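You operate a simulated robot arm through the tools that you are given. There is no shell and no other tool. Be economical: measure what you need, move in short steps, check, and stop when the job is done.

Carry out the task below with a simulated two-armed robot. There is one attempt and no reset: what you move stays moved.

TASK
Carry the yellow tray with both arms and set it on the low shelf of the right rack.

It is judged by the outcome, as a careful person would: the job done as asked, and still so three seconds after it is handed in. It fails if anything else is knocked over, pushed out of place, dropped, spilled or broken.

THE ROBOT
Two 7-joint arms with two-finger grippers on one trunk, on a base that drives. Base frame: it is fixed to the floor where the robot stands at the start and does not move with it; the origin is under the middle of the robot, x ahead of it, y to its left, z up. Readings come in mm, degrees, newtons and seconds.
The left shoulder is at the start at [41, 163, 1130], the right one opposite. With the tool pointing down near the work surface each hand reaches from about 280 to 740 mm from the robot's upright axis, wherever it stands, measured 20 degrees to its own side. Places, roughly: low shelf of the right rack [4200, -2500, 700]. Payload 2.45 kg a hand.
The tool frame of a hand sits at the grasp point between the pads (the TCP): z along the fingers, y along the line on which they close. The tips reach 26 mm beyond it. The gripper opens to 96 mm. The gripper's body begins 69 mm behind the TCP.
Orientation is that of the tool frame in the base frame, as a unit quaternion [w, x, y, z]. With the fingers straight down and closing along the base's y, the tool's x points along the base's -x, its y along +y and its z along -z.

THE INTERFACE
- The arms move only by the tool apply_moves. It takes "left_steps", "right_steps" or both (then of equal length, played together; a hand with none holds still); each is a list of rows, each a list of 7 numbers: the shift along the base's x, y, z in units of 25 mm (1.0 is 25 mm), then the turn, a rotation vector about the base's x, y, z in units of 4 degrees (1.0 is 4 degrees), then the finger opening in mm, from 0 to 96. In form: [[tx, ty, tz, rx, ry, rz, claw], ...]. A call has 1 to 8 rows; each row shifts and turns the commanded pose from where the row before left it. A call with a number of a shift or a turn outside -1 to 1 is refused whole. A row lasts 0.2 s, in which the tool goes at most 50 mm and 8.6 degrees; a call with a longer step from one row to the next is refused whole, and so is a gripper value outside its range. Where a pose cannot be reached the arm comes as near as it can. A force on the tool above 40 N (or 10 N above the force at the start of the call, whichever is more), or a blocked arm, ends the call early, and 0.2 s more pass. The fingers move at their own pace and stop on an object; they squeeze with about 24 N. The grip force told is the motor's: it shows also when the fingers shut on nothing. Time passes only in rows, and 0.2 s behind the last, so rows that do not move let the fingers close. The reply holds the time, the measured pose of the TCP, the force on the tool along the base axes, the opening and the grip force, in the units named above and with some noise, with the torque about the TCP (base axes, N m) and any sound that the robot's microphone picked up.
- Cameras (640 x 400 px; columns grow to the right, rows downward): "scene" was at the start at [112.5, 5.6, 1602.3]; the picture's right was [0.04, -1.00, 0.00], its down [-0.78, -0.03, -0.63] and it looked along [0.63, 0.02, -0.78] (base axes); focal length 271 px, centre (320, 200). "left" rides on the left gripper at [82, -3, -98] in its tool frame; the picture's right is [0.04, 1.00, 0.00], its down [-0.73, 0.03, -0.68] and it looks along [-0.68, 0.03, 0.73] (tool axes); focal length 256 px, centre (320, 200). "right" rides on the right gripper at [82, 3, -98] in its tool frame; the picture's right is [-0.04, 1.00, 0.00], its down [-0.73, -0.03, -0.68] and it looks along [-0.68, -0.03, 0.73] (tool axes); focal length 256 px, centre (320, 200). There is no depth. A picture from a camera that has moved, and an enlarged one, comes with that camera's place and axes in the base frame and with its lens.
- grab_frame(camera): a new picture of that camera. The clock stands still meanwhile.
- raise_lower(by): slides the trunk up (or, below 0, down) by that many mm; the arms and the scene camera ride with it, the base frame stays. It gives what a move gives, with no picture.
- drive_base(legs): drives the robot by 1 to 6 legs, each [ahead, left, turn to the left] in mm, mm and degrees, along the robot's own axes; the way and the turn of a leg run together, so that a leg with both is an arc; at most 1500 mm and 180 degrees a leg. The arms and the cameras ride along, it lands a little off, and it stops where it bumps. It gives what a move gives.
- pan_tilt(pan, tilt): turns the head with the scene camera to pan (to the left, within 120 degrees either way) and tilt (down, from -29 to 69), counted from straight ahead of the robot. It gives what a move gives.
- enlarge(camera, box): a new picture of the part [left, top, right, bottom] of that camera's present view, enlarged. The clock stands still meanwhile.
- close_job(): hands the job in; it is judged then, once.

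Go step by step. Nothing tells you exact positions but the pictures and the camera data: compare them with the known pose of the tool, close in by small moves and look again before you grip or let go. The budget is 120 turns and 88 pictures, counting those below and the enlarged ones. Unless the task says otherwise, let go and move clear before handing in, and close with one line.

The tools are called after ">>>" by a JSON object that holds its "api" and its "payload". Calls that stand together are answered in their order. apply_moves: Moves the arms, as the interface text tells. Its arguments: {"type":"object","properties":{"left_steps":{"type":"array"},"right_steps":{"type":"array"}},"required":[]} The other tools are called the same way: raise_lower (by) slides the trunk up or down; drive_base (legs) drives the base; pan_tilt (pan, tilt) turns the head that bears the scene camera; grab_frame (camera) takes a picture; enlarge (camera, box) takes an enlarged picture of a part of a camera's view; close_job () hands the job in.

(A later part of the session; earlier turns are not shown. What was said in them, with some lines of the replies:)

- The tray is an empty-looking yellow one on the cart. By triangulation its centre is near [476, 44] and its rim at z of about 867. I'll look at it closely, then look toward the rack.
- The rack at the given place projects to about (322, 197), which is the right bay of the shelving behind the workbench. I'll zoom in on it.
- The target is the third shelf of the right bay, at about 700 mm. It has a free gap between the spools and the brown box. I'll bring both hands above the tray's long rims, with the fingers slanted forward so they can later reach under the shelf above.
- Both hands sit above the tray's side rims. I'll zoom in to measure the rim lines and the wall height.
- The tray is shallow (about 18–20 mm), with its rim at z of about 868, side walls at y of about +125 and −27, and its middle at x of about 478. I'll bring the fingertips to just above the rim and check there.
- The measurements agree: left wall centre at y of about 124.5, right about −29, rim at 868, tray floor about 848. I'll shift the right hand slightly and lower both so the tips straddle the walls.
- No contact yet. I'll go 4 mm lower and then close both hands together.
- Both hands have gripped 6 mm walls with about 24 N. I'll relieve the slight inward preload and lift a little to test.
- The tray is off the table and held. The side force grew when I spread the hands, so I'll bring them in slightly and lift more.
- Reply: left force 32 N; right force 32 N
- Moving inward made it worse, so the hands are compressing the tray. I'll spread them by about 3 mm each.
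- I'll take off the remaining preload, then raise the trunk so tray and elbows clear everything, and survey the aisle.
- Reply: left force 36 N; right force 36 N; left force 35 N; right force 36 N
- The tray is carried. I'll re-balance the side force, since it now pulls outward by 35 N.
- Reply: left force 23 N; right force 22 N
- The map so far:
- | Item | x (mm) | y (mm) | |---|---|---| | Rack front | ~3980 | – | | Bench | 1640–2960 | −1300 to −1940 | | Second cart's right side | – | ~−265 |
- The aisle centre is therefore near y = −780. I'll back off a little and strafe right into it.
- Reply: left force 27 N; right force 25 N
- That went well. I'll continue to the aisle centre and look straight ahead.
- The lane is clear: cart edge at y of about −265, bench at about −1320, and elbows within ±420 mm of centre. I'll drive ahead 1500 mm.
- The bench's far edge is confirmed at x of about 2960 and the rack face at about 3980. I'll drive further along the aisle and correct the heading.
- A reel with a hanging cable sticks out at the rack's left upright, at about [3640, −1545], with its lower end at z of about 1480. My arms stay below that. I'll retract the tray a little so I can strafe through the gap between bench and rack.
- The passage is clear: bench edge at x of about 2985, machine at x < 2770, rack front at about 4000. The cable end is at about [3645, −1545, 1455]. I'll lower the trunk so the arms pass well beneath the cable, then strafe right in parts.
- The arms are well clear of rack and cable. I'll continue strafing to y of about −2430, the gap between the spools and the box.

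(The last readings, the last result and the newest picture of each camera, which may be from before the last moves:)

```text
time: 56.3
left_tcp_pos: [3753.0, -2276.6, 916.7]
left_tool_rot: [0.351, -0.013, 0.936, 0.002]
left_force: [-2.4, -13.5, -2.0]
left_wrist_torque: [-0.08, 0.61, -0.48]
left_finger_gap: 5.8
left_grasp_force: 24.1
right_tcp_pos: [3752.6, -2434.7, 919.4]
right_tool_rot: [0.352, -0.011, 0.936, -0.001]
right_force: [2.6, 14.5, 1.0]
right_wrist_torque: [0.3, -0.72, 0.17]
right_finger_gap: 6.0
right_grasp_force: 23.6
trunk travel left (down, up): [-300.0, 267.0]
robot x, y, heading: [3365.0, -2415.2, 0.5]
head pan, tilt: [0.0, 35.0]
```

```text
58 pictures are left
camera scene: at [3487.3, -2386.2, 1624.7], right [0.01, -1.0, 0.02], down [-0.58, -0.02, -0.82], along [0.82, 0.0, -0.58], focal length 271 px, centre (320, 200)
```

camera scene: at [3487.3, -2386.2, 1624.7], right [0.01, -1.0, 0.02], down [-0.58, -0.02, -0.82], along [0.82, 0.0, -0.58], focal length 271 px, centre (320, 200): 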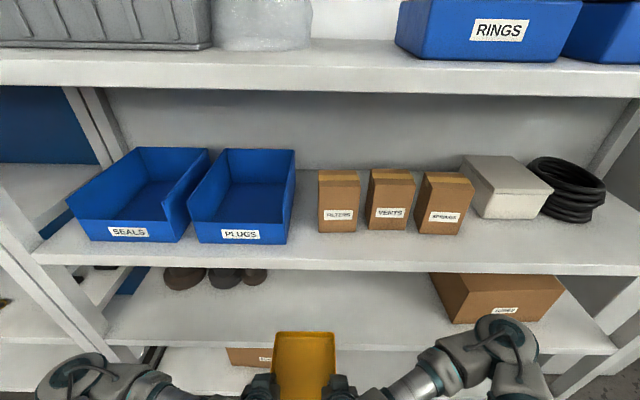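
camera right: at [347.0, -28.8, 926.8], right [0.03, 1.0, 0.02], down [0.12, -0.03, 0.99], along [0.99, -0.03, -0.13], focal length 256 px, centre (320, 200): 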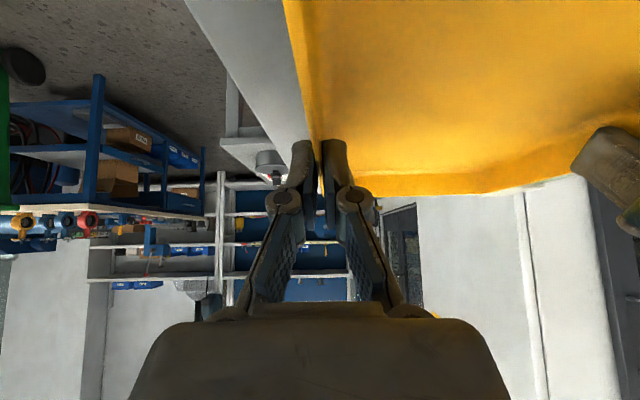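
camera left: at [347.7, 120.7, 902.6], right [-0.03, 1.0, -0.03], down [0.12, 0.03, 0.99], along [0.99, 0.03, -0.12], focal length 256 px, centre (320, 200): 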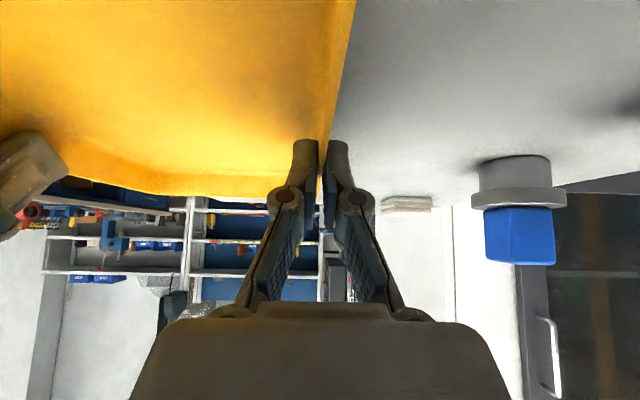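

I can see the target shelf clearly. The free space on it runs from about y = −2180 (spools) to −2810 (box), and the opening is z ≈ 700 to 1035. I'll line up on y of about −2490, back off, and lower and extend the arms before inserting.

>>> {"api": "drive_base", "payload": {"legs": [[-150, -135, 0]]}}

>>> {"api": "apply_moves", "payload": {"left_steps": [[0.5, -0.05, 0, 0, 0, 0, 0], [0.8, 0, 0, 0, 0, 0, 0], [0.8, 0, 0, 0, 0, 0, 0], [0.8, 0, 0, 0, 0, 0, 0], [0.8, 0, 0, 0, 0, 0, 0], [0.8, 0, 0, 0, 0, 0, 0], [0.5, 0, 0, 0, 0, 0, 0], [0, 0, 0, 0, 0, 0, 0]], "right_steps": [[0.5, 0.05, 0, 0, 0, 0, 0], [0.8, 0, 0, 0, 0, 0, 0], [0.8, 0, 0, 0, 0, 0, 0], [0.8, 0, 0, 0, 0, 0, 0], [0.8, 0, 0, 0, 0, 0, 0], [0.8, 0, 0, 0, 0, 0, 0], [0.5, 0, 0, 0, 0, 0, 0], [0, 0, 0, 0, 0, 0, 0]]}}

>>> {"api": "grab_frame", "payload": {"camera": "scene"}}

```text
time: 57.9
left_tcp_pos: [3607.1, -2423.5, 917.6]
left_tool_rot: [0.351, -0.013, 0.936, 0.007]
left_force: [-5.2, -18.0, -3.4]
left_wrist_torque: [0.0, -0.09, -0.81]
left_finger_gap: 5.8
left_grasp_force: 24.0
right_tcp_pos: [3605.1, -2581.5, 919.4]
right_tool_rot: [0.351, -0.008, 0.936, 0.003]
right_force: [5.3, 20.1, 1.5]
right_wrist_torque: [0.51, 0.04, -0.03]
right_finger_gap: 5.9
right_grasp_force: 23.9
trunk travel left (down, up): [-300.0, 267.0]
robot x, y, heading: [3216.6, -2558.9, 0.5]
head pan, tilt: [0.0, 35.0]
```

```text
time: 59.7
left_tcp_pos: [3729.5, -2422.7, 920.0]
left_tool_rot: [0.353, -0.015, 0.936, 0.009]
left_force: [-5.6, 27.0, -2.6]
left_wrist_torque: [0.63, 0.17, -0.22]
left_finger_gap: 6.0
left_grasp_force: 24.1
right_tcp_pos: [3727.2, -2578.5, 921.3]
right_tool_rot: [0.355, -0.009, 0.935, 0.002]
right_force: [5.2, -26.6, 1.2]
right_wrist_torque: [-0.25, -0.14, -0.62]
right_finger_gap: 5.8
right_grasp_force: 24.2
trunk travel left (down, up): [-300.0, 267.0]
robot x, y, heading: [3217.2, -2554.4, 0.6]
head pan, tilt: [0.0, 35.0]
```

```text
57 pictures are left
camera scene: at [3340.0, -2542.6, 1624.9], right [0.01, -1.0, 0.01], down [-0.58, -0.01, -0.82], along [0.82, 0.01, -0.58], focal length 271 px, centre (320, 200)
```

scene: 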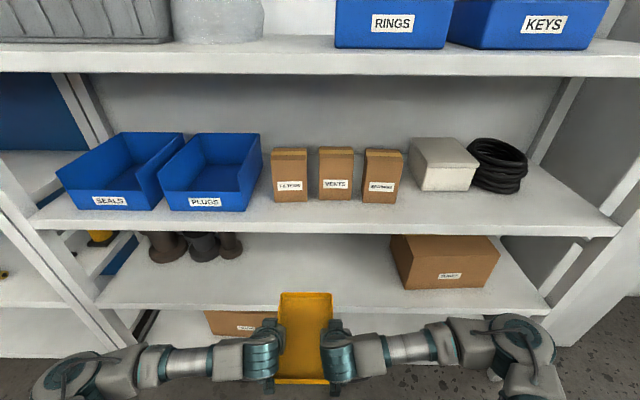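

The tray is centred at y of about −2500. I'll extend the arms a bit more and relieve the squeeze.

>>> {"api": "apply_moves", "payload": {"left_steps": [[0.5, 0.04, 0, 0, 0, 0, 0], [0.8, 0.04, 0, 0, 0, 0, 0], [0.8, 0, 0, 0, 0, 0, 0], [0.8, 0, 0, 0, 0, 0, 0], [0.4, 0, 0, 0, 0, 0, 0], [0, 0, 0, 0, 0, 0, 0]], "right_steps": [[0.5, -0.04, 0, 0, 0, 0, 0], [0.8, -0.04, 0, 0, 0, 0, 0], [0.8, 0, 0, 0, 0, 0, 0], [0.8, 0, 0, 0, 0, 0, 0], [0.4, 0, 0, 0, 0, 0, 0], [0, 0, 0, 0, 0, 0, 0]]}}

>>> {"api": "raise_lower", "payload": {"by": -140}}

>>> {"api": "grab_frame", "payload": {"camera": "scene"}}

>>> {"api": "grab_frame", "payload": {"camera": "left"}}

>>> {"api": "grab_frame", "payload": {"camera": "right"}}

```text
time: 61.1
left_tcp_pos: [3812.9, -2433.9, 921.0]
left_tool_rot: [0.353, -0.011, 0.936, 0.011]
left_force: [-6.8, 9.6, -2.7]
left_wrist_torque: [0.27, 0.26, -0.5]
left_finger_gap: 5.9
left_grasp_force: 23.8
right_tcp_pos: [3809.1, -2590.3, 920.2]
right_tool_rot: [0.354, -0.007, 0.935, 0.009]
right_force: [6.3, -9.4, 1.4]
right_wrist_torque: [0.03, -0.26, -0.53]
right_finger_gap: 6.1
right_grasp_force: 24.2
trunk travel left (down, up): [-300.0, 267.0]
robot x, y, heading: [3215.6, -2554.2, 0.4]
head pan, tilt: [0.0, 35.0]
```

```text
time: 62.8
left_tcp_pos: [3811.5, -2428.9, 781.9]
left_tool_rot: [0.354, -0.013, 0.935, 0.009]
left_force: [-6.0, -9.9, -2.7]
left_wrist_torque: [0.1, 0.23, -0.68]
left_finger_gap: 5.7
left_grasp_force: 24.4
right_tcp_pos: [3808.7, -2585.4, 782.4]
right_tool_rot: [0.355, -0.009, 0.935, 0.008]
right_force: [5.6, 9.3, 1.4]
right_wrist_torque: [0.3, -0.21, -0.18]
right_finger_gap: 5.9
right_grasp_force: 24.4
trunk travel left (down, up): [-160.0, 407.0]
robot x, y, heading: [3212.7, -2558.9, 0.5]
head pan, tilt: [0.0, 35.0]
```

```text
56 pictures are left
camera scene: at [3452.7, -2551.9, 1475.8], right [0.01, -1.0, 0.0], down [-0.58, -0.01, -0.82], along [0.82, 0.01, -0.58], focal length 271 px, centre (320, 200)
```

scene: 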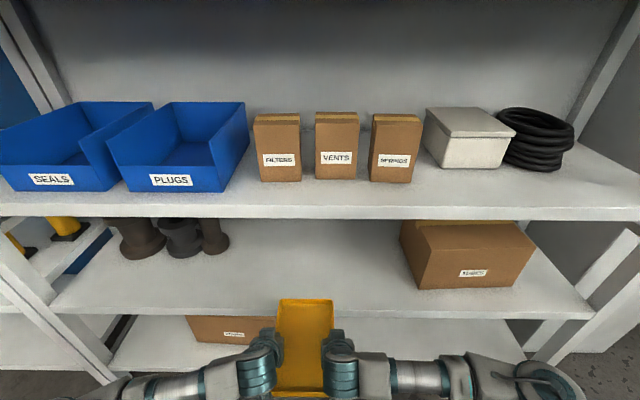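

```text
55 pictures are left
camera left: at [3686.7, -2437.6, 802.0], right [-0.06, 1.0, -0.02], down [0.1, 0.02, 0.99], along [0.99, 0.06, -0.1], focal length 256 px, centre (320, 200)
```

left: 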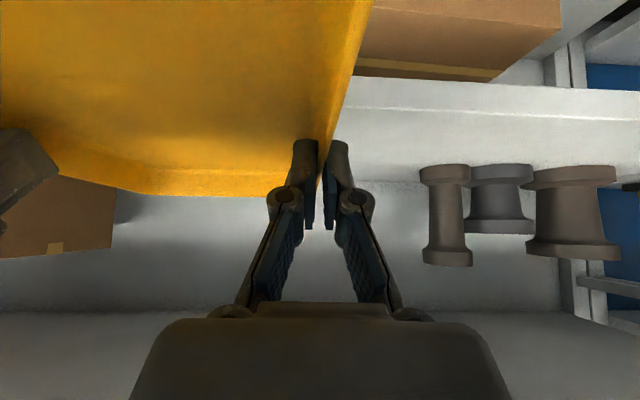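

```text
54 pictures are left
camera right: at [3683.2, -2586.5, 799.8], right [0.01, 1.0, 0.03], down [0.1, -0.03, 0.99], along [1.0, -0.01, -0.1], focal length 256 px, centre (320, 200)
```

right: 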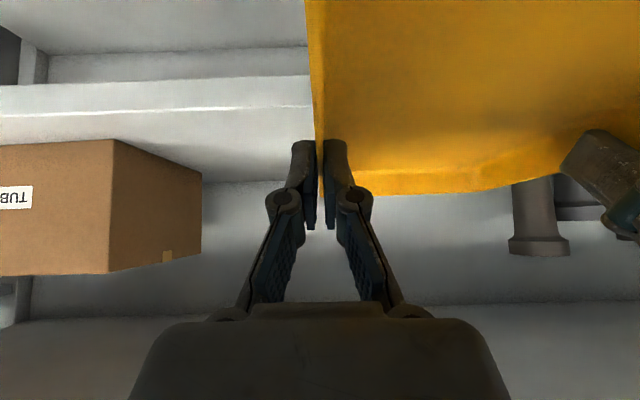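

The wrist and scene views agree: shelf top at z ≈ 660, front edge at x ≈ 3981, lip above at z ≈ 1035, free span y ≈ −2895 to −2160. I'll lower 50 mm, level the tray's slight pitch, and extend 80 mm so its front starts over the shelf.

>>> {"api": "raise_lower", "payload": {"by": -45}}

>>> {"api": "apply_moves", "payload": {"left_steps": [[0.4, 0, 0, 0, 0.1, 0, 0], [0.7, 0, 0, 0, 0.11, 0, 0], [0.7, 0, 0, 0, 0.11, 0, 0], [0.7, 0, 0, 0, 0, 0, 0], [0.5, 0, 0, 0, 0, 0, 0], [0, 0, 0, 0, 0, 0, 0]], "right_steps": [[0.4, 0, 0, 0, 0.1, 0, 0], [0.7, 0, 0, 0, 0.11, 0, 0], [0.7, 0, 0, 0, 0.11, 0, 0], [0.7, 0, 0, 0, 0, 0, 0], [0.5, 0, 0, 0, 0, 0, 0], [0, 0, 0, 0, 0, 0, 0]]}}

>>> {"api": "pan_tilt", "payload": {"pan": 0, "tilt": 50}}

>>> {"api": "grab_frame", "payload": {"camera": "scene"}}

>>> {"api": "grab_frame", "payload": {"camera": "left"}}

>>> {"api": "grab_frame", "payload": {"camera": "right"}}

```text
time: 63.6
left_tcp_pos: [3811.0, -2428.8, 736.4]
left_tool_rot: [0.354, -0.013, 0.935, 0.009]
left_force: [-5.9, -16.5, -3.5]
left_wrist_torque: [-0.05, 0.16, -0.73]
left_finger_gap: 6.2
left_grasp_force: 24.1
right_tcp_pos: [3809.5, -2586.9, 737.6]
right_tool_rot: [0.355, -0.01, 0.935, 0.008]
right_force: [5.1, 16.7, 0.9]
right_wrist_torque: [0.39, -0.13, -0.07]
right_finger_gap: 6.3
right_grasp_force: 24.0
trunk travel left (down, up): [-115.0, 452.0]
robot x, y, heading: [3220.9, -2557.0, 0.8]
head pan, tilt: [0.0, 35.0]
```

```text
time: 65.0
left_tcp_pos: [3886.7, -2429.4, 734.2]
left_tool_rot: [0.342, -0.012, 0.94, 0.009]
left_force: [-6.3, -22.2, -3.2]
left_wrist_torque: [-0.19, 0.12, -0.81]
left_finger_gap: 6.0
left_grasp_force: 24.1
right_tcp_pos: [3884.8, -2585.9, 736.1]
right_tool_rot: [0.343, -0.009, 0.939, 0.008]
right_force: [5.7, 22.1, 0.2]
right_wrist_torque: [0.48, -0.07, -0.07]
right_finger_gap: 5.8
right_grasp_force: 23.4
trunk travel left (down, up): [-115.0, 452.0]
robot x, y, heading: [3217.6, -2553.0, 0.4]
head pan, tilt: [0.0, 35.0]
```

```text
time: 65.8
left_tcp_pos: [3887.0, -2429.0, 734.3]
left_tool_rot: [0.342, -0.012, 0.94, 0.009]
left_force: [-6.2, -23.4, -2.4]
left_wrist_torque: [-0.19, 0.05, -0.8]
left_finger_gap: 5.7
left_grasp_force: 24.1
right_tcp_pos: [3884.6, -2586.1, 736.0]
right_tool_rot: [0.344, -0.009, 0.939, 0.008]
right_force: [6.3, 23.5, 0.3]
right_wrist_torque: [0.5, -0.03, -0.03]
right_finger_gap: 6.0
right_grasp_force: 24.0
trunk travel left (down, up): [-115.0, 452.0]
robot x, y, heading: [3214.8, -2555.8, 0.4]
head pan, tilt: [0.0, 50.0]
```

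```text
53 pictures are left
camera scene: at [3493.7, -2551.1, 1399.6], right [0.01, -1.0, 0.0], down [-0.77, -0.01, -0.64], along [0.64, 0.01, -0.77], focal length 271 px, centre (320, 200)
```

scene: 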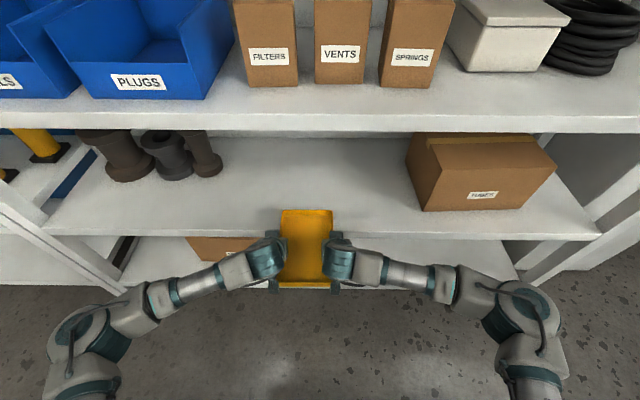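

```text
52 pictures are left
camera left: at [3762.7, -2437.7, 758.3], right [-0.06, 1.0, -0.02], down [0.12, 0.02, 0.99], along [0.99, 0.06, -0.13], focal length 256 px, centre (320, 200)
```

left: 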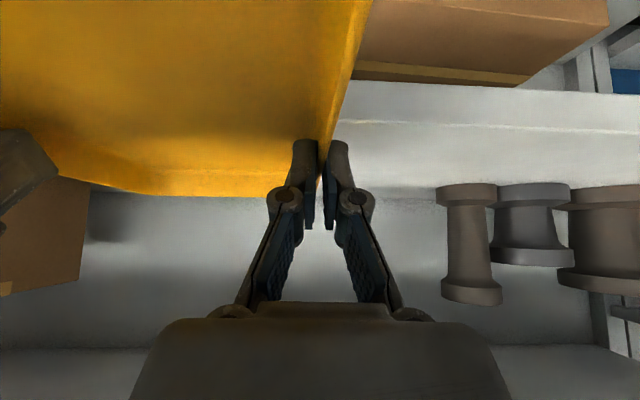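

```text
51 pictures are left
camera right: at [3759.2, -2586.7, 756.6], right [0.01, 1.0, 0.03], down [0.12, -0.03, 0.99], along [0.99, 0.0, -0.12], focal length 256 px, centre (320, 200)
```

right: 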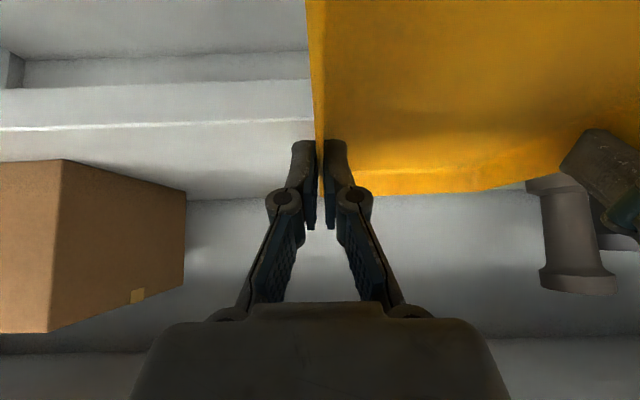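

The elbows have stayed back well. I'll zoom in to pin down the shelf's front edge height.

>>> {"api": "enlarge", "payload": {"camera": "scene", "box": [230, 190, 400, 296]}}

>>> {"api": "enlarge", "payload": {"camera": "right", "box": [100, 60, 340, 210]}}

```text
3.76 times, centred on (315, 243) of scene
camera zoom: at [3493.7, -2551.1, 1399.6], right [0.01, -1.0, 0.0], down [-0.77, -0.01, -0.64], along [0.64, 0.01, -0.77], focal length 1020 px, centre (339, 38)
```

zoom: 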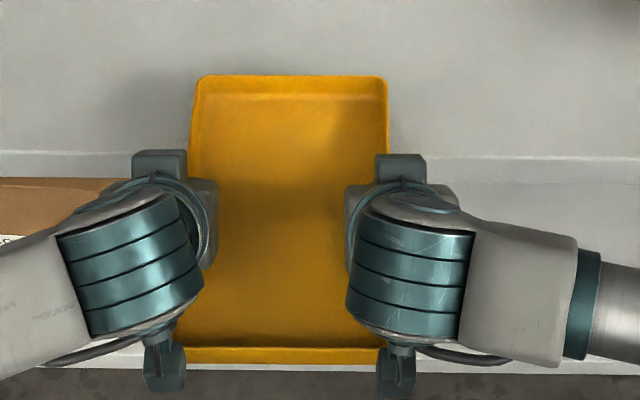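

```text
2.67 times, centred on (220, 135) of right
camera zoom: at [3759.2, -2586.7, 756.6], right [0.01, 1.0, 0.03], down [0.12, -0.03, 0.99], along [0.99, 0.0, -0.12], focal length 683 px, centre (587, 373)
```

zoom: 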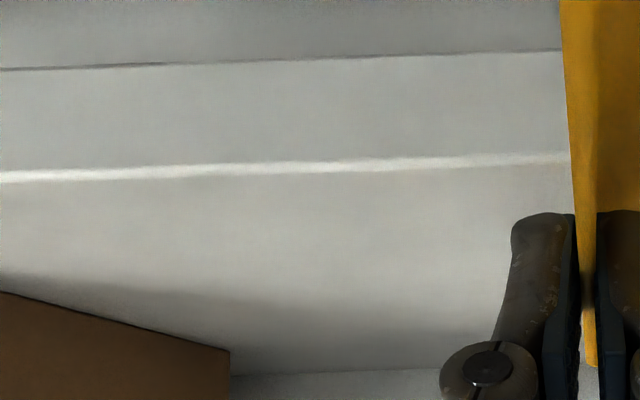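

The shelf top is at z ≈ 656 and its edge at x ≈ 3981. The tray bottom is now about 700, the wrists reach about 935, and the lip above is at about 1035. I'll relax the side force and drive straight in by 234 mm.

>>> {"api": "apply_moves", "payload": {"left_steps": [[0, -0.06, 0, 0, 0, 0, 0], [0, 0, 0, 0, 0, 0, 0]], "right_steps": [[0, 0.06, 0, 0, 0, 0, 0], [0, 0, 0, 0, 0, 0, 0]]}}

>>> {"api": "drive_base", "payload": {"legs": [[120, 0, 0]]}}

>>> {"api": "grab_frame", "payload": {"camera": "scene"}}

```text
time: 66.4
left_tcp_pos: [3887.0, -2429.7, 734.8]
left_tool_rot: [0.342, -0.013, 0.939, 0.011]
left_force: [-4.9, -14.4, -3.0]
left_wrist_torque: [-0.02, 0.04, -0.7]
left_finger_gap: 5.9
left_grasp_force: 24.2
right_tcp_pos: [3885.6, -2587.3, 734.8]
right_tool_rot: [0.342, -0.007, 0.94, 0.004]
right_force: [4.9, 14.7, 1.2]
right_wrist_torque: [0.39, 0.0, -0.04]
right_finger_gap: 6.0
right_grasp_force: 23.9
trunk travel left (down, up): [-115.0, 452.0]
robot x, y, heading: [3216.1, -2556.8, 0.7]
head pan, tilt: [0.0, 50.0]
```

```text
time: 67.6
left_tcp_pos: [4008.3, -2430.1, 733.6]
left_tool_rot: [0.341, -0.012, 0.94, 0.01]
left_force: [-5.5, -6.6, -3.5]
left_wrist_torque: [0.09, 0.13, -0.65]
left_finger_gap: 6.1
left_grasp_force: 24.3
right_tcp_pos: [4006.9, -2586.5, 735.6]
right_tool_rot: [0.343, -0.006, 0.939, 0.005]
right_force: [6.0, 5.5, -0.2]
right_wrist_torque: [0.19, -0.15, -0.16]
right_finger_gap: 5.9
right_grasp_force: 24.5
trunk travel left (down, up): [-115.0, 452.0]
robot x, y, heading: [3339.0, -2554.8, 0.4]
head pan, tilt: [0.0, 50.0]
```

```text
48 pictures are left
camera scene: at [3615.9, -2550.6, 1399.4], right [0.01, -1.0, 0.0], down [-0.77, -0.01, -0.64], along [0.64, 0.01, -0.77], focal length 271 px, centre (320, 200)
```

scene: 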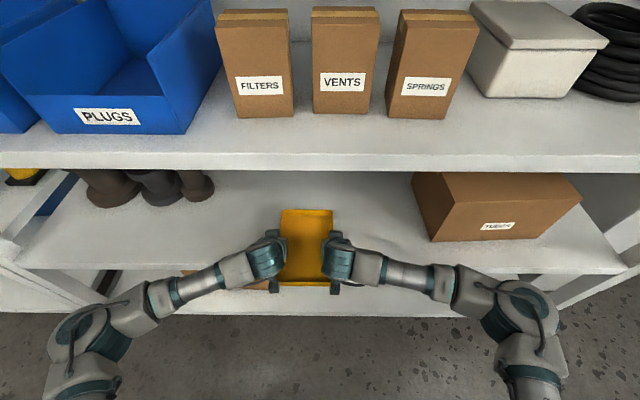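

Insertion is clean so far, so I'll drive the remaining 114 mm.

>>> {"api": "drive_base", "payload": {"legs": [[116, 0, 0]]}}

>>> {"api": "grab_frame", "payload": {"camera": "scene"}}

>>> {"api": "grab_frame", "payload": {"camera": "right"}}

>>> {"api": "grab_frame", "payload": {"camera": "left"}}

```text
time: 68.9
left_tcp_pos: [4123.5, -2427.7, 736.9]
left_tool_rot: [0.343, -0.013, 0.939, 0.011]
left_force: [-4.0, -1.4, -2.8]
left_wrist_torque: [0.14, 0.26, -0.52]
left_finger_gap: 5.9
left_grasp_force: 24.3
right_tcp_pos: [4121.6, -2585.1, 737.8]
right_tool_rot: [0.345, -0.007, 0.938, 0.006]
right_force: [4.2, 1.0, 0.7]
right_wrist_torque: [0.02, -0.24, -0.09]
right_finger_gap: 6.1
right_grasp_force: 23.7
trunk travel left (down, up): [-115.0, 452.0]
robot x, y, heading: [3455.1, -2557.9, 0.6]
head pan, tilt: [0.0, 50.0]
```

```text
47 pictures are left
camera scene: at [3734.7, -2549.2, 1399.4], right [0.01, -1.0, 0.0], down [-0.77, -0.01, -0.64], along [0.64, 0.01, -0.77], focal length 271 px, centre (320, 200)
```

scene: 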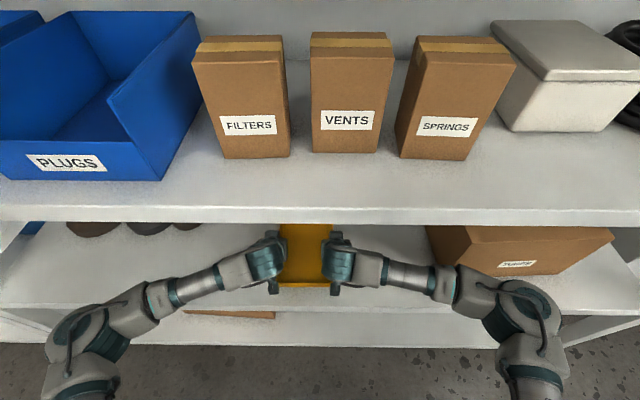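

```text
46 pictures are left
camera right: at [3996.5, -2584.4, 759.0], right [0.01, 1.0, 0.03], down [0.12, -0.03, 0.99], along [0.99, -0.01, -0.12], focal length 256 px, centre (320, 200)
```

right: 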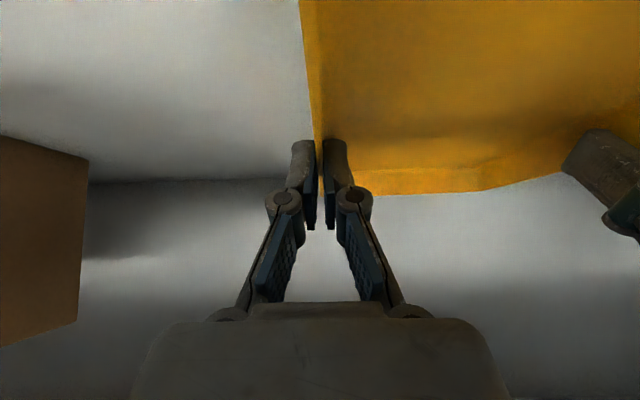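

```text
45 pictures are left
camera left: at [3999.8, -2436.6, 761.0], right [-0.06, 1.0, -0.01], down [0.12, 0.02, 0.99], along [0.99, 0.06, -0.12], focal length 256 px, centre (320, 200)
```

left: 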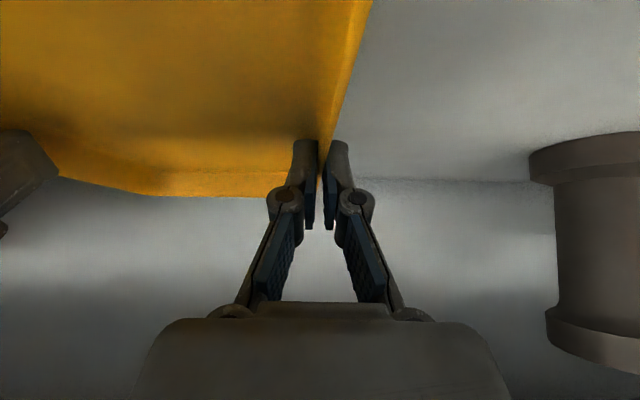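

The tray is over the shelf with its near edge at x ≈ 4007, about 25 mm inside. I'll lower it gently.

>>> {"api": "apply_moves", "payload": {"left_steps": [[0, 0, -0.3, 0, 0, 0, 0], [0, 0, -0.4, 0, 0, 0, 0], [0, 0, -0.4, 0, 0, 0, 0], [0, 0, -0.1, 0, 0, 0, 0], [0, 0, 0, 0, 0, 0, 0]], "right_steps": [[0, 0, -0.34, 0, 0, 0, 0], [0, 0, -0.4, 0, 0, 0, 0], [0, 0, -0.4, 0, 0, 0, 0], [0, 0, -0.1, 0, 0, 0, 0], [0, 0, 0, 0, 0, 0, 0]]}}

>>> {"api": "enlarge", "payload": {"camera": "left", "box": [100, 60, 420, 240]}}

>>> {"api": "enlarge", "payload": {"camera": "scene", "box": [230, 210, 400, 330]}}

```text
time: 70.1
left_tcp_pos: [4120.0, -2428.4, 711.4]
left_tool_rot: [0.346, -0.012, 0.938, 0.011]
left_force: [-3.0, 6.1, -2.5]
left_wrist_torque: [0.21, 0.37, -0.38]
left_finger_gap: 6.0
left_grasp_force: 23.5
right_tcp_pos: [4118.2, -2583.0, 711.5]
right_tool_rot: [0.348, -0.006, 0.937, 0.005]
right_force: [2.9, -4.2, 0.4]
right_wrist_torque: [-0.05, -0.35, -0.1]
right_finger_gap: 5.6
right_grasp_force: 24.1
trunk travel left (down, up): [-115.0, 452.0]
robot x, y, heading: [3456.0, -2554.1, 0.8]
head pan, tilt: [0.0, 50.0]
```

```text
2.00 times, centred on (260, 150) of left
camera zoom: at [3995.2, -2436.9, 734.3], right [-0.06, 1.0, -0.01], down [0.12, 0.02, 0.99], along [0.99, 0.06, -0.12], focal length 512 px, centre (440, 300)
```

zoom: 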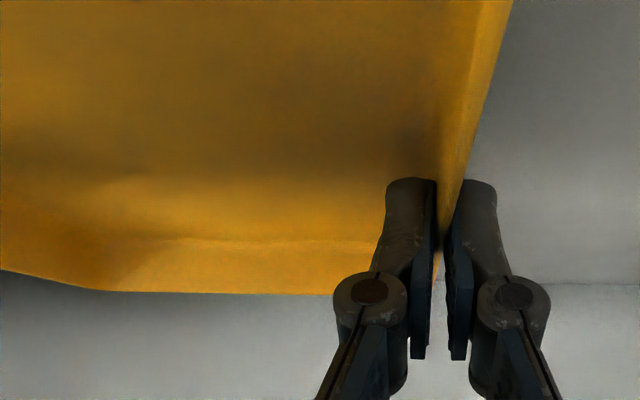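

```text
3.33 times, centred on (315, 270) of scene
camera zoom: at [3733.7, -2549.1, 1399.6], right [0.01, -1.0, 0.0], down [-0.77, -0.01, -0.64], along [0.64, 0.01, -0.77], focal length 903 px, centre (337, -33)
```

zoom: 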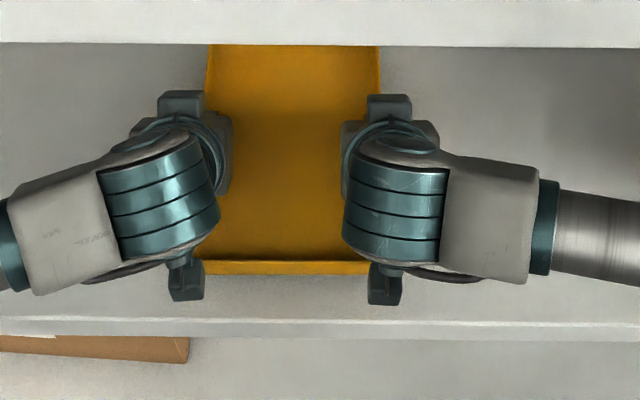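

No contact yet at TCP z = 711; I expect it near 691. I'll keep lowering in small steps.

>>> {"api": "apply_moves", "payload": {"left_steps": [[0, 0, -0.25, 0, 0, 0, 0], [0, 0, -0.25, 0, 0, 0, 0], [0, 0, 0, 0, 0, 0, 0]], "right_steps": [[0, 0, -0.25, 0, 0, 0, 0], [0, 0, -0.25, 0, 0, 0, 0], [0, 0, 0, 0, 0, 0, 0]]}}

>>> {"api": "apply_moves", "payload": {"left_steps": [[0, 0, -0.12, 0, 0, 0, 0], [0, 0, 0, 0, 0, 0, 0]], "right_steps": [[0, 0, -0.12, 0, 0, 0, 0], [0, 0, 0, 0, 0, 0, 0]]}}

>>> {"api": "apply_moves", "payload": {"left_steps": [[0, 0, -0.1, 0, 0, 0, 0], [0, 0, 0, 0, 0, 0, 0]], "right_steps": [[0, 0, -0.1, 0, 0, 0, 0], [0, 0, 0, 0, 0, 0, 0]]}}

```text
time: 70.9
left_tcp_pos: [4119.7, -2429.2, 701.1]
left_tool_rot: [0.348, -0.013, 0.937, 0.01]
left_force: [-4.7, 5.3, 4.3]
left_wrist_torque: [0.32, 0.66, -0.48]
left_finger_gap: 6.0
left_grasp_force: 24.0
right_tcp_pos: [4118.2, -2584.6, 701.5]
right_tool_rot: [0.35, -0.007, 0.937, 0.006]
right_force: [4.0, -5.4, 1.2]
right_wrist_torque: [0.01, 0.14, -0.31]
right_finger_gap: 6.0
right_grasp_force: 24.4
trunk travel left (down, up): [-115.0, 452.0]
robot x, y, heading: [3456.8, -2556.6, 0.6]
head pan, tilt: [0.0, 50.0]
```

```text
time: 71.5
left_tcp_pos: [4119.8, -2428.2, 699.7]
left_tool_rot: [0.349, -0.011, 0.937, 0.01]
left_force: [2.0, 5.8, 8.7]
left_wrist_torque: [0.33, 0.27, -0.45]
left_finger_gap: 6.3
left_grasp_force: 23.9
right_tcp_pos: [4117.6, -2584.6, 700.7]
right_tool_rot: [0.351, -0.006, 0.936, 0.006]
right_force: [4.6, -6.5, 12.7]
right_wrist_torque: [-0.05, 0.21, -0.23]
right_finger_gap: 5.9
right_grasp_force: 23.7
trunk travel left (down, up): [-115.0, 452.0]
robot x, y, heading: [3452.8, -2554.4, 0.6]
head pan, tilt: [0.0, 50.0]
```

```text
time: 72.1
left_tcp_pos: [4119.1, -2427.8, 697.8]
left_tool_rot: [0.35, -0.012, 0.937, 0.011]
left_force: [5.0, 8.8, 17.7]
left_wrist_torque: [0.36, -0.32, -0.51]
left_finger_gap: 6.0
left_grasp_force: 24.7
right_tcp_pos: [4117.4, -2584.5, 697.8]
right_tool_rot: [0.351, -0.006, 0.936, 0.005]
right_force: [4.1, -7.0, 18.8]
right_wrist_torque: [0.2, -0.45, -0.43]
right_finger_gap: 5.8
right_grasp_force: 23.8
trunk travel left (down, up): [-115.0, 452.0]
robot x, y, heading: [3458.0, -2553.7, 0.6]
head pan, tilt: [0.0, 50.0]
```

The tray is resting on the shelf, with about 18 N upward on each hand. I'll ease off the push and open the fingers gradually.

>>> {"api": "apply_moves", "payload": {"left_steps": [[0, 0, 0.06, 0, 0, 0, 0], [0, 0, 0, 0, 0, 0, 8], [0, 0, 0, 0, 0, 0, 14], [0, 0, 0, 0, 0, 0, 24], [0, 0, 0, 0, 0, 0, 40], [0, 0, 0, 0, 0, 0, 40]], "right_steps": [[0, 0, 0.06, 0, 0, 0, 0], [0, 0, 0, 0, 0, 0, 8], [0, 0, 0, 0, 0, 0, 14], [0, 0, 0, 0, 0, 0, 24], [0, 0, 0, 0, 0, 0, 40], [0, 0, 0, 0, 0, 0, 40]]}}

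>>> {"api": "grab_frame", "payload": {"camera": "left"}}

>>> {"api": "grab_frame", "payload": {"camera": "right"}}

>>> {"api": "grab_frame", "payload": {"camera": "scene"}}

```text
time: 73.5
left_tcp_pos: [4120.0, -2428.9, 695.8]
left_tool_rot: [0.347, -0.013, 0.938, 0.011]
left_force: [-0.5, -0.6, 0.2]
left_wrist_torque: [0.05, -0.03, 0.0]
left_finger_gap: 39.9
left_grasp_force: 0.1
right_tcp_pos: [4117.9, -2583.6, 696.7]
right_tool_rot: [0.348, -0.007, 0.938, 0.006]
right_force: [0.5, -0.2, -0.9]
right_wrist_torque: [0.0, 0.01, 0.02]
right_finger_gap: 40.1
right_grasp_force: 0.1
trunk travel left (down, up): [-115.0, 452.0]
robot x, y, heading: [3459.1, -2554.1, 0.8]
head pan, tilt: [0.0, 50.0]
```

```text
42 pictures are left
camera left: at [3995.5, -2436.8, 718.1], right [-0.06, 1.0, -0.02], down [0.12, 0.02, 0.99], along [0.99, 0.06, -0.12], focal length 256 px, centre (320, 200)
```

left: 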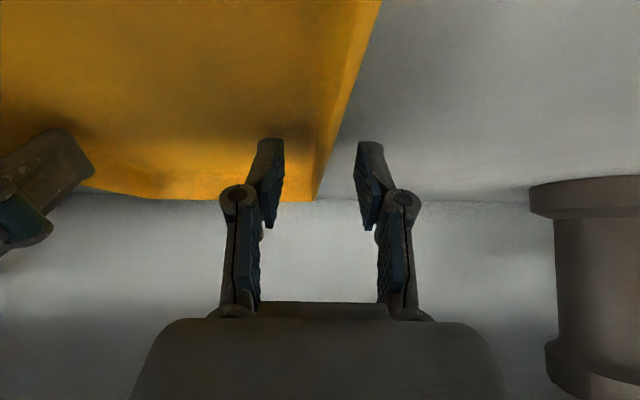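

```text
41 pictures are left
camera right: at [3992.3, -2584.6, 715.0], right [0.01, 1.0, 0.03], down [0.11, -0.03, 0.99], along [0.99, -0.01, -0.11], focal length 256 px, centre (320, 200)
```

right: 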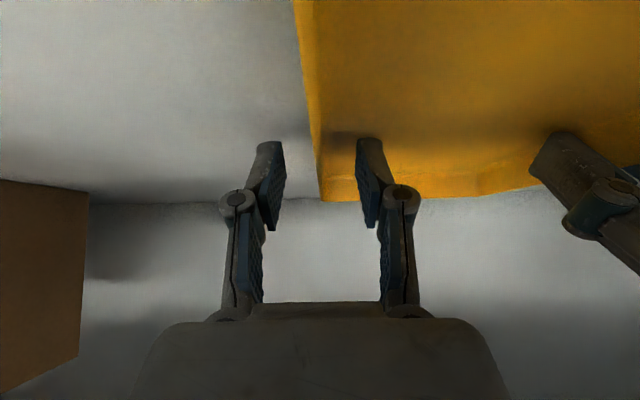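

```text
40 pictures are left
camera scene: at [3733.5, -2549.2, 1399.7], right [0.01, -1.0, 0.0], down [-0.77, -0.01, -0.64], along [0.64, 0.01, -0.77], focal length 271 px, centre (320, 200)
```

scene: 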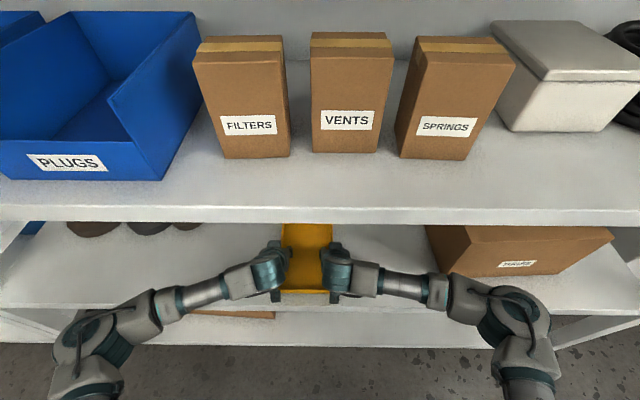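

The tray is released and flat on the shelf. I'll raise the hands 45 mm clear of the rim and then back straight out.

>>> {"api": "apply_moves", "payload": {"left_steps": [[0, 0, 0.4, 0, 0, 0, 40], [0, 0, 0.5, 0, 0, 0, 40], [0, 0, 0.5, 0, 0, 0, 40], [0, 0, 0.4, 0, 0, 0, 40], [0, 0, 0, 0, 0, 0, 40]], "right_steps": [[0, 0, 0.4, 0, 0, 0, 40], [0, 0, 0.5, 0, 0, 0, 40], [0, 0, 0.5, 0, 0, 0, 40], [0, 0, 0.4, 0, 0, 0, 40], [0, 0, 0, 0, 0, 0, 40]]}}

>>> {"api": "grab_frame", "payload": {"camera": "left"}}

>>> {"api": "grab_frame", "payload": {"camera": "scene"}}

```text
time: 74.7
left_tcp_pos: [4120.7, -2428.3, 741.3]
left_tool_rot: [0.346, -0.013, 0.938, 0.01]
left_force: [0.7, -0.4, 0.2]
left_wrist_torque: [-0.02, 0.01, 0.0]
left_finger_gap: 39.8
left_grasp_force: 0.0
right_tcp_pos: [4118.6, -2584.6, 740.6]
right_tool_rot: [0.349, -0.006, 0.937, 0.005]
right_force: [-0.4, 0.2, 0.9]
right_wrist_torque: [-0.01, 0.03, -0.01]
right_finger_gap: 40.0
right_grasp_force: 0.0
trunk travel left (down, up): [-115.0, 452.0]
robot x, y, heading: [3460.3, -2553.3, 0.6]
head pan, tilt: [0.0, 50.0]
```

```text
39 pictures are left
camera left: at [3995.6, -2436.2, 763.6], right [-0.06, 1.0, -0.01], down [0.12, 0.02, 0.99], along [0.99, 0.06, -0.12], focal length 256 px, centre (320, 200)
```

left: 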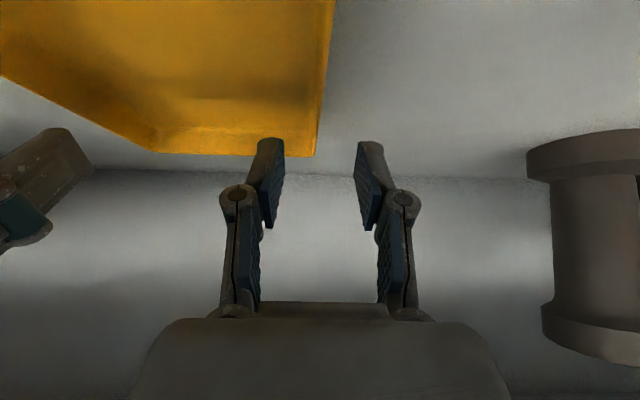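

```text
38 pictures are left
camera scene: at [3733.7, -2549.1, 1399.6], right [0.01, -1.0, 0.0], down [-0.77, -0.01, -0.64], along [0.64, 0.01, -0.77], focal length 271 px, centre (320, 200)
```

scene: 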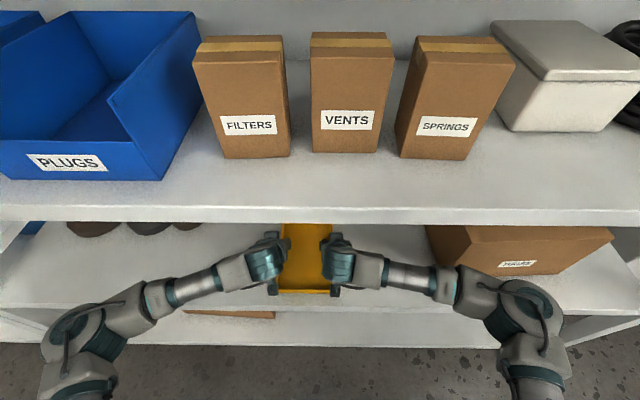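

The tray stayed put as the hands rose. I'll back out.

>>> {"api": "drive_base", "payload": {"legs": [[-250, 0, 0]]}}

>>> {"api": "pan_tilt", "payload": {"pan": 0, "tilt": 38}}

>>> {"api": "grab_frame", "payload": {"camera": "scene"}}

```text
time: 76.5
left_tcp_pos: [3863.9, -2432.3, 741.7]
left_tool_rot: [0.347, -0.011, 0.938, 0.009]
left_force: [0.2, 0.0, 0.0]
left_wrist_torque: [0.01, 0.03, 0.0]
left_finger_gap: 40.1
left_grasp_force: 0.1
right_tcp_pos: [3862.8, -2589.5, 740.6]
right_tool_rot: [0.35, -0.005, 0.937, 0.004]
right_force: [-0.3, 0.1, 0.2]
right_wrist_torque: [0.03, -0.01, -0.01]
right_finger_gap: 40.2
right_grasp_force: 0.0
trunk travel left (down, up): [-115.0, 452.0]
robot x, y, heading: [3202.9, -2556.9, 0.3]
head pan, tilt: [0.0, 50.0]
```

```text
time: 77.2
left_tcp_pos: [3862.0, -2432.7, 745.4]
left_tool_rot: [0.35, -0.011, 0.937, 0.01]
left_force: [0.7, -0.1, -0.5]
left_wrist_torque: [0.03, -0.01, -0.04]
left_finger_gap: 40.0
left_grasp_force: 0.0
right_tcp_pos: [3858.8, -2589.9, 744.4]
right_tool_rot: [0.351, -0.005, 0.936, 0.005]
right_force: [0.0, 0.6, -0.3]
right_wrist_torque: [0.01, -0.06, -0.01]
right_finger_gap: 40.0
right_grasp_force: 0.1
trunk travel left (down, up): [-115.0, 452.0]
robot x, y, heading: [3199.6, -2554.9, 0.3]
head pan, tilt: [0.0, 38.0]
```

```text
37 pictures are left
camera scene: at [3487.7, -2552.2, 1416.7], right [0.01, -1.0, 0.0], down [-0.62, 0.0, -0.78], along [0.78, 0.0, -0.62], focal length 271 px, centre (320, 200)
```

scene: 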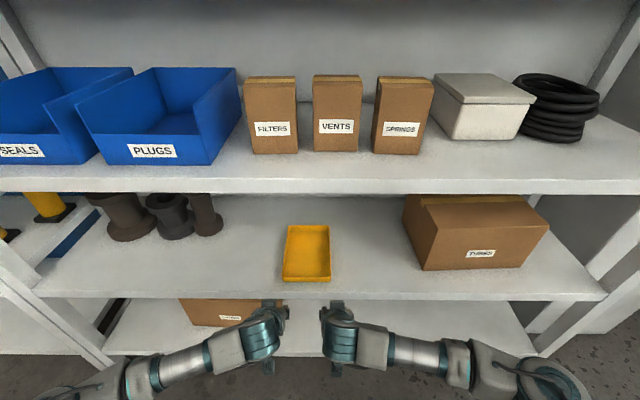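

The yellow tray now sits flat on the right rack's low shelf (z ≈ 660), fully inside the edge. The spools, box and other items are where they were, and both hands are clear.

>>> {"api": "close_job", "payload": {}}

```text
The job is handed in.
```

I carried the yellow tray with both arms and set it on the low shelf of the right rack. The last picture, before I handed the job in, showed it resting flat between the spools and the box, with nothing else moved.
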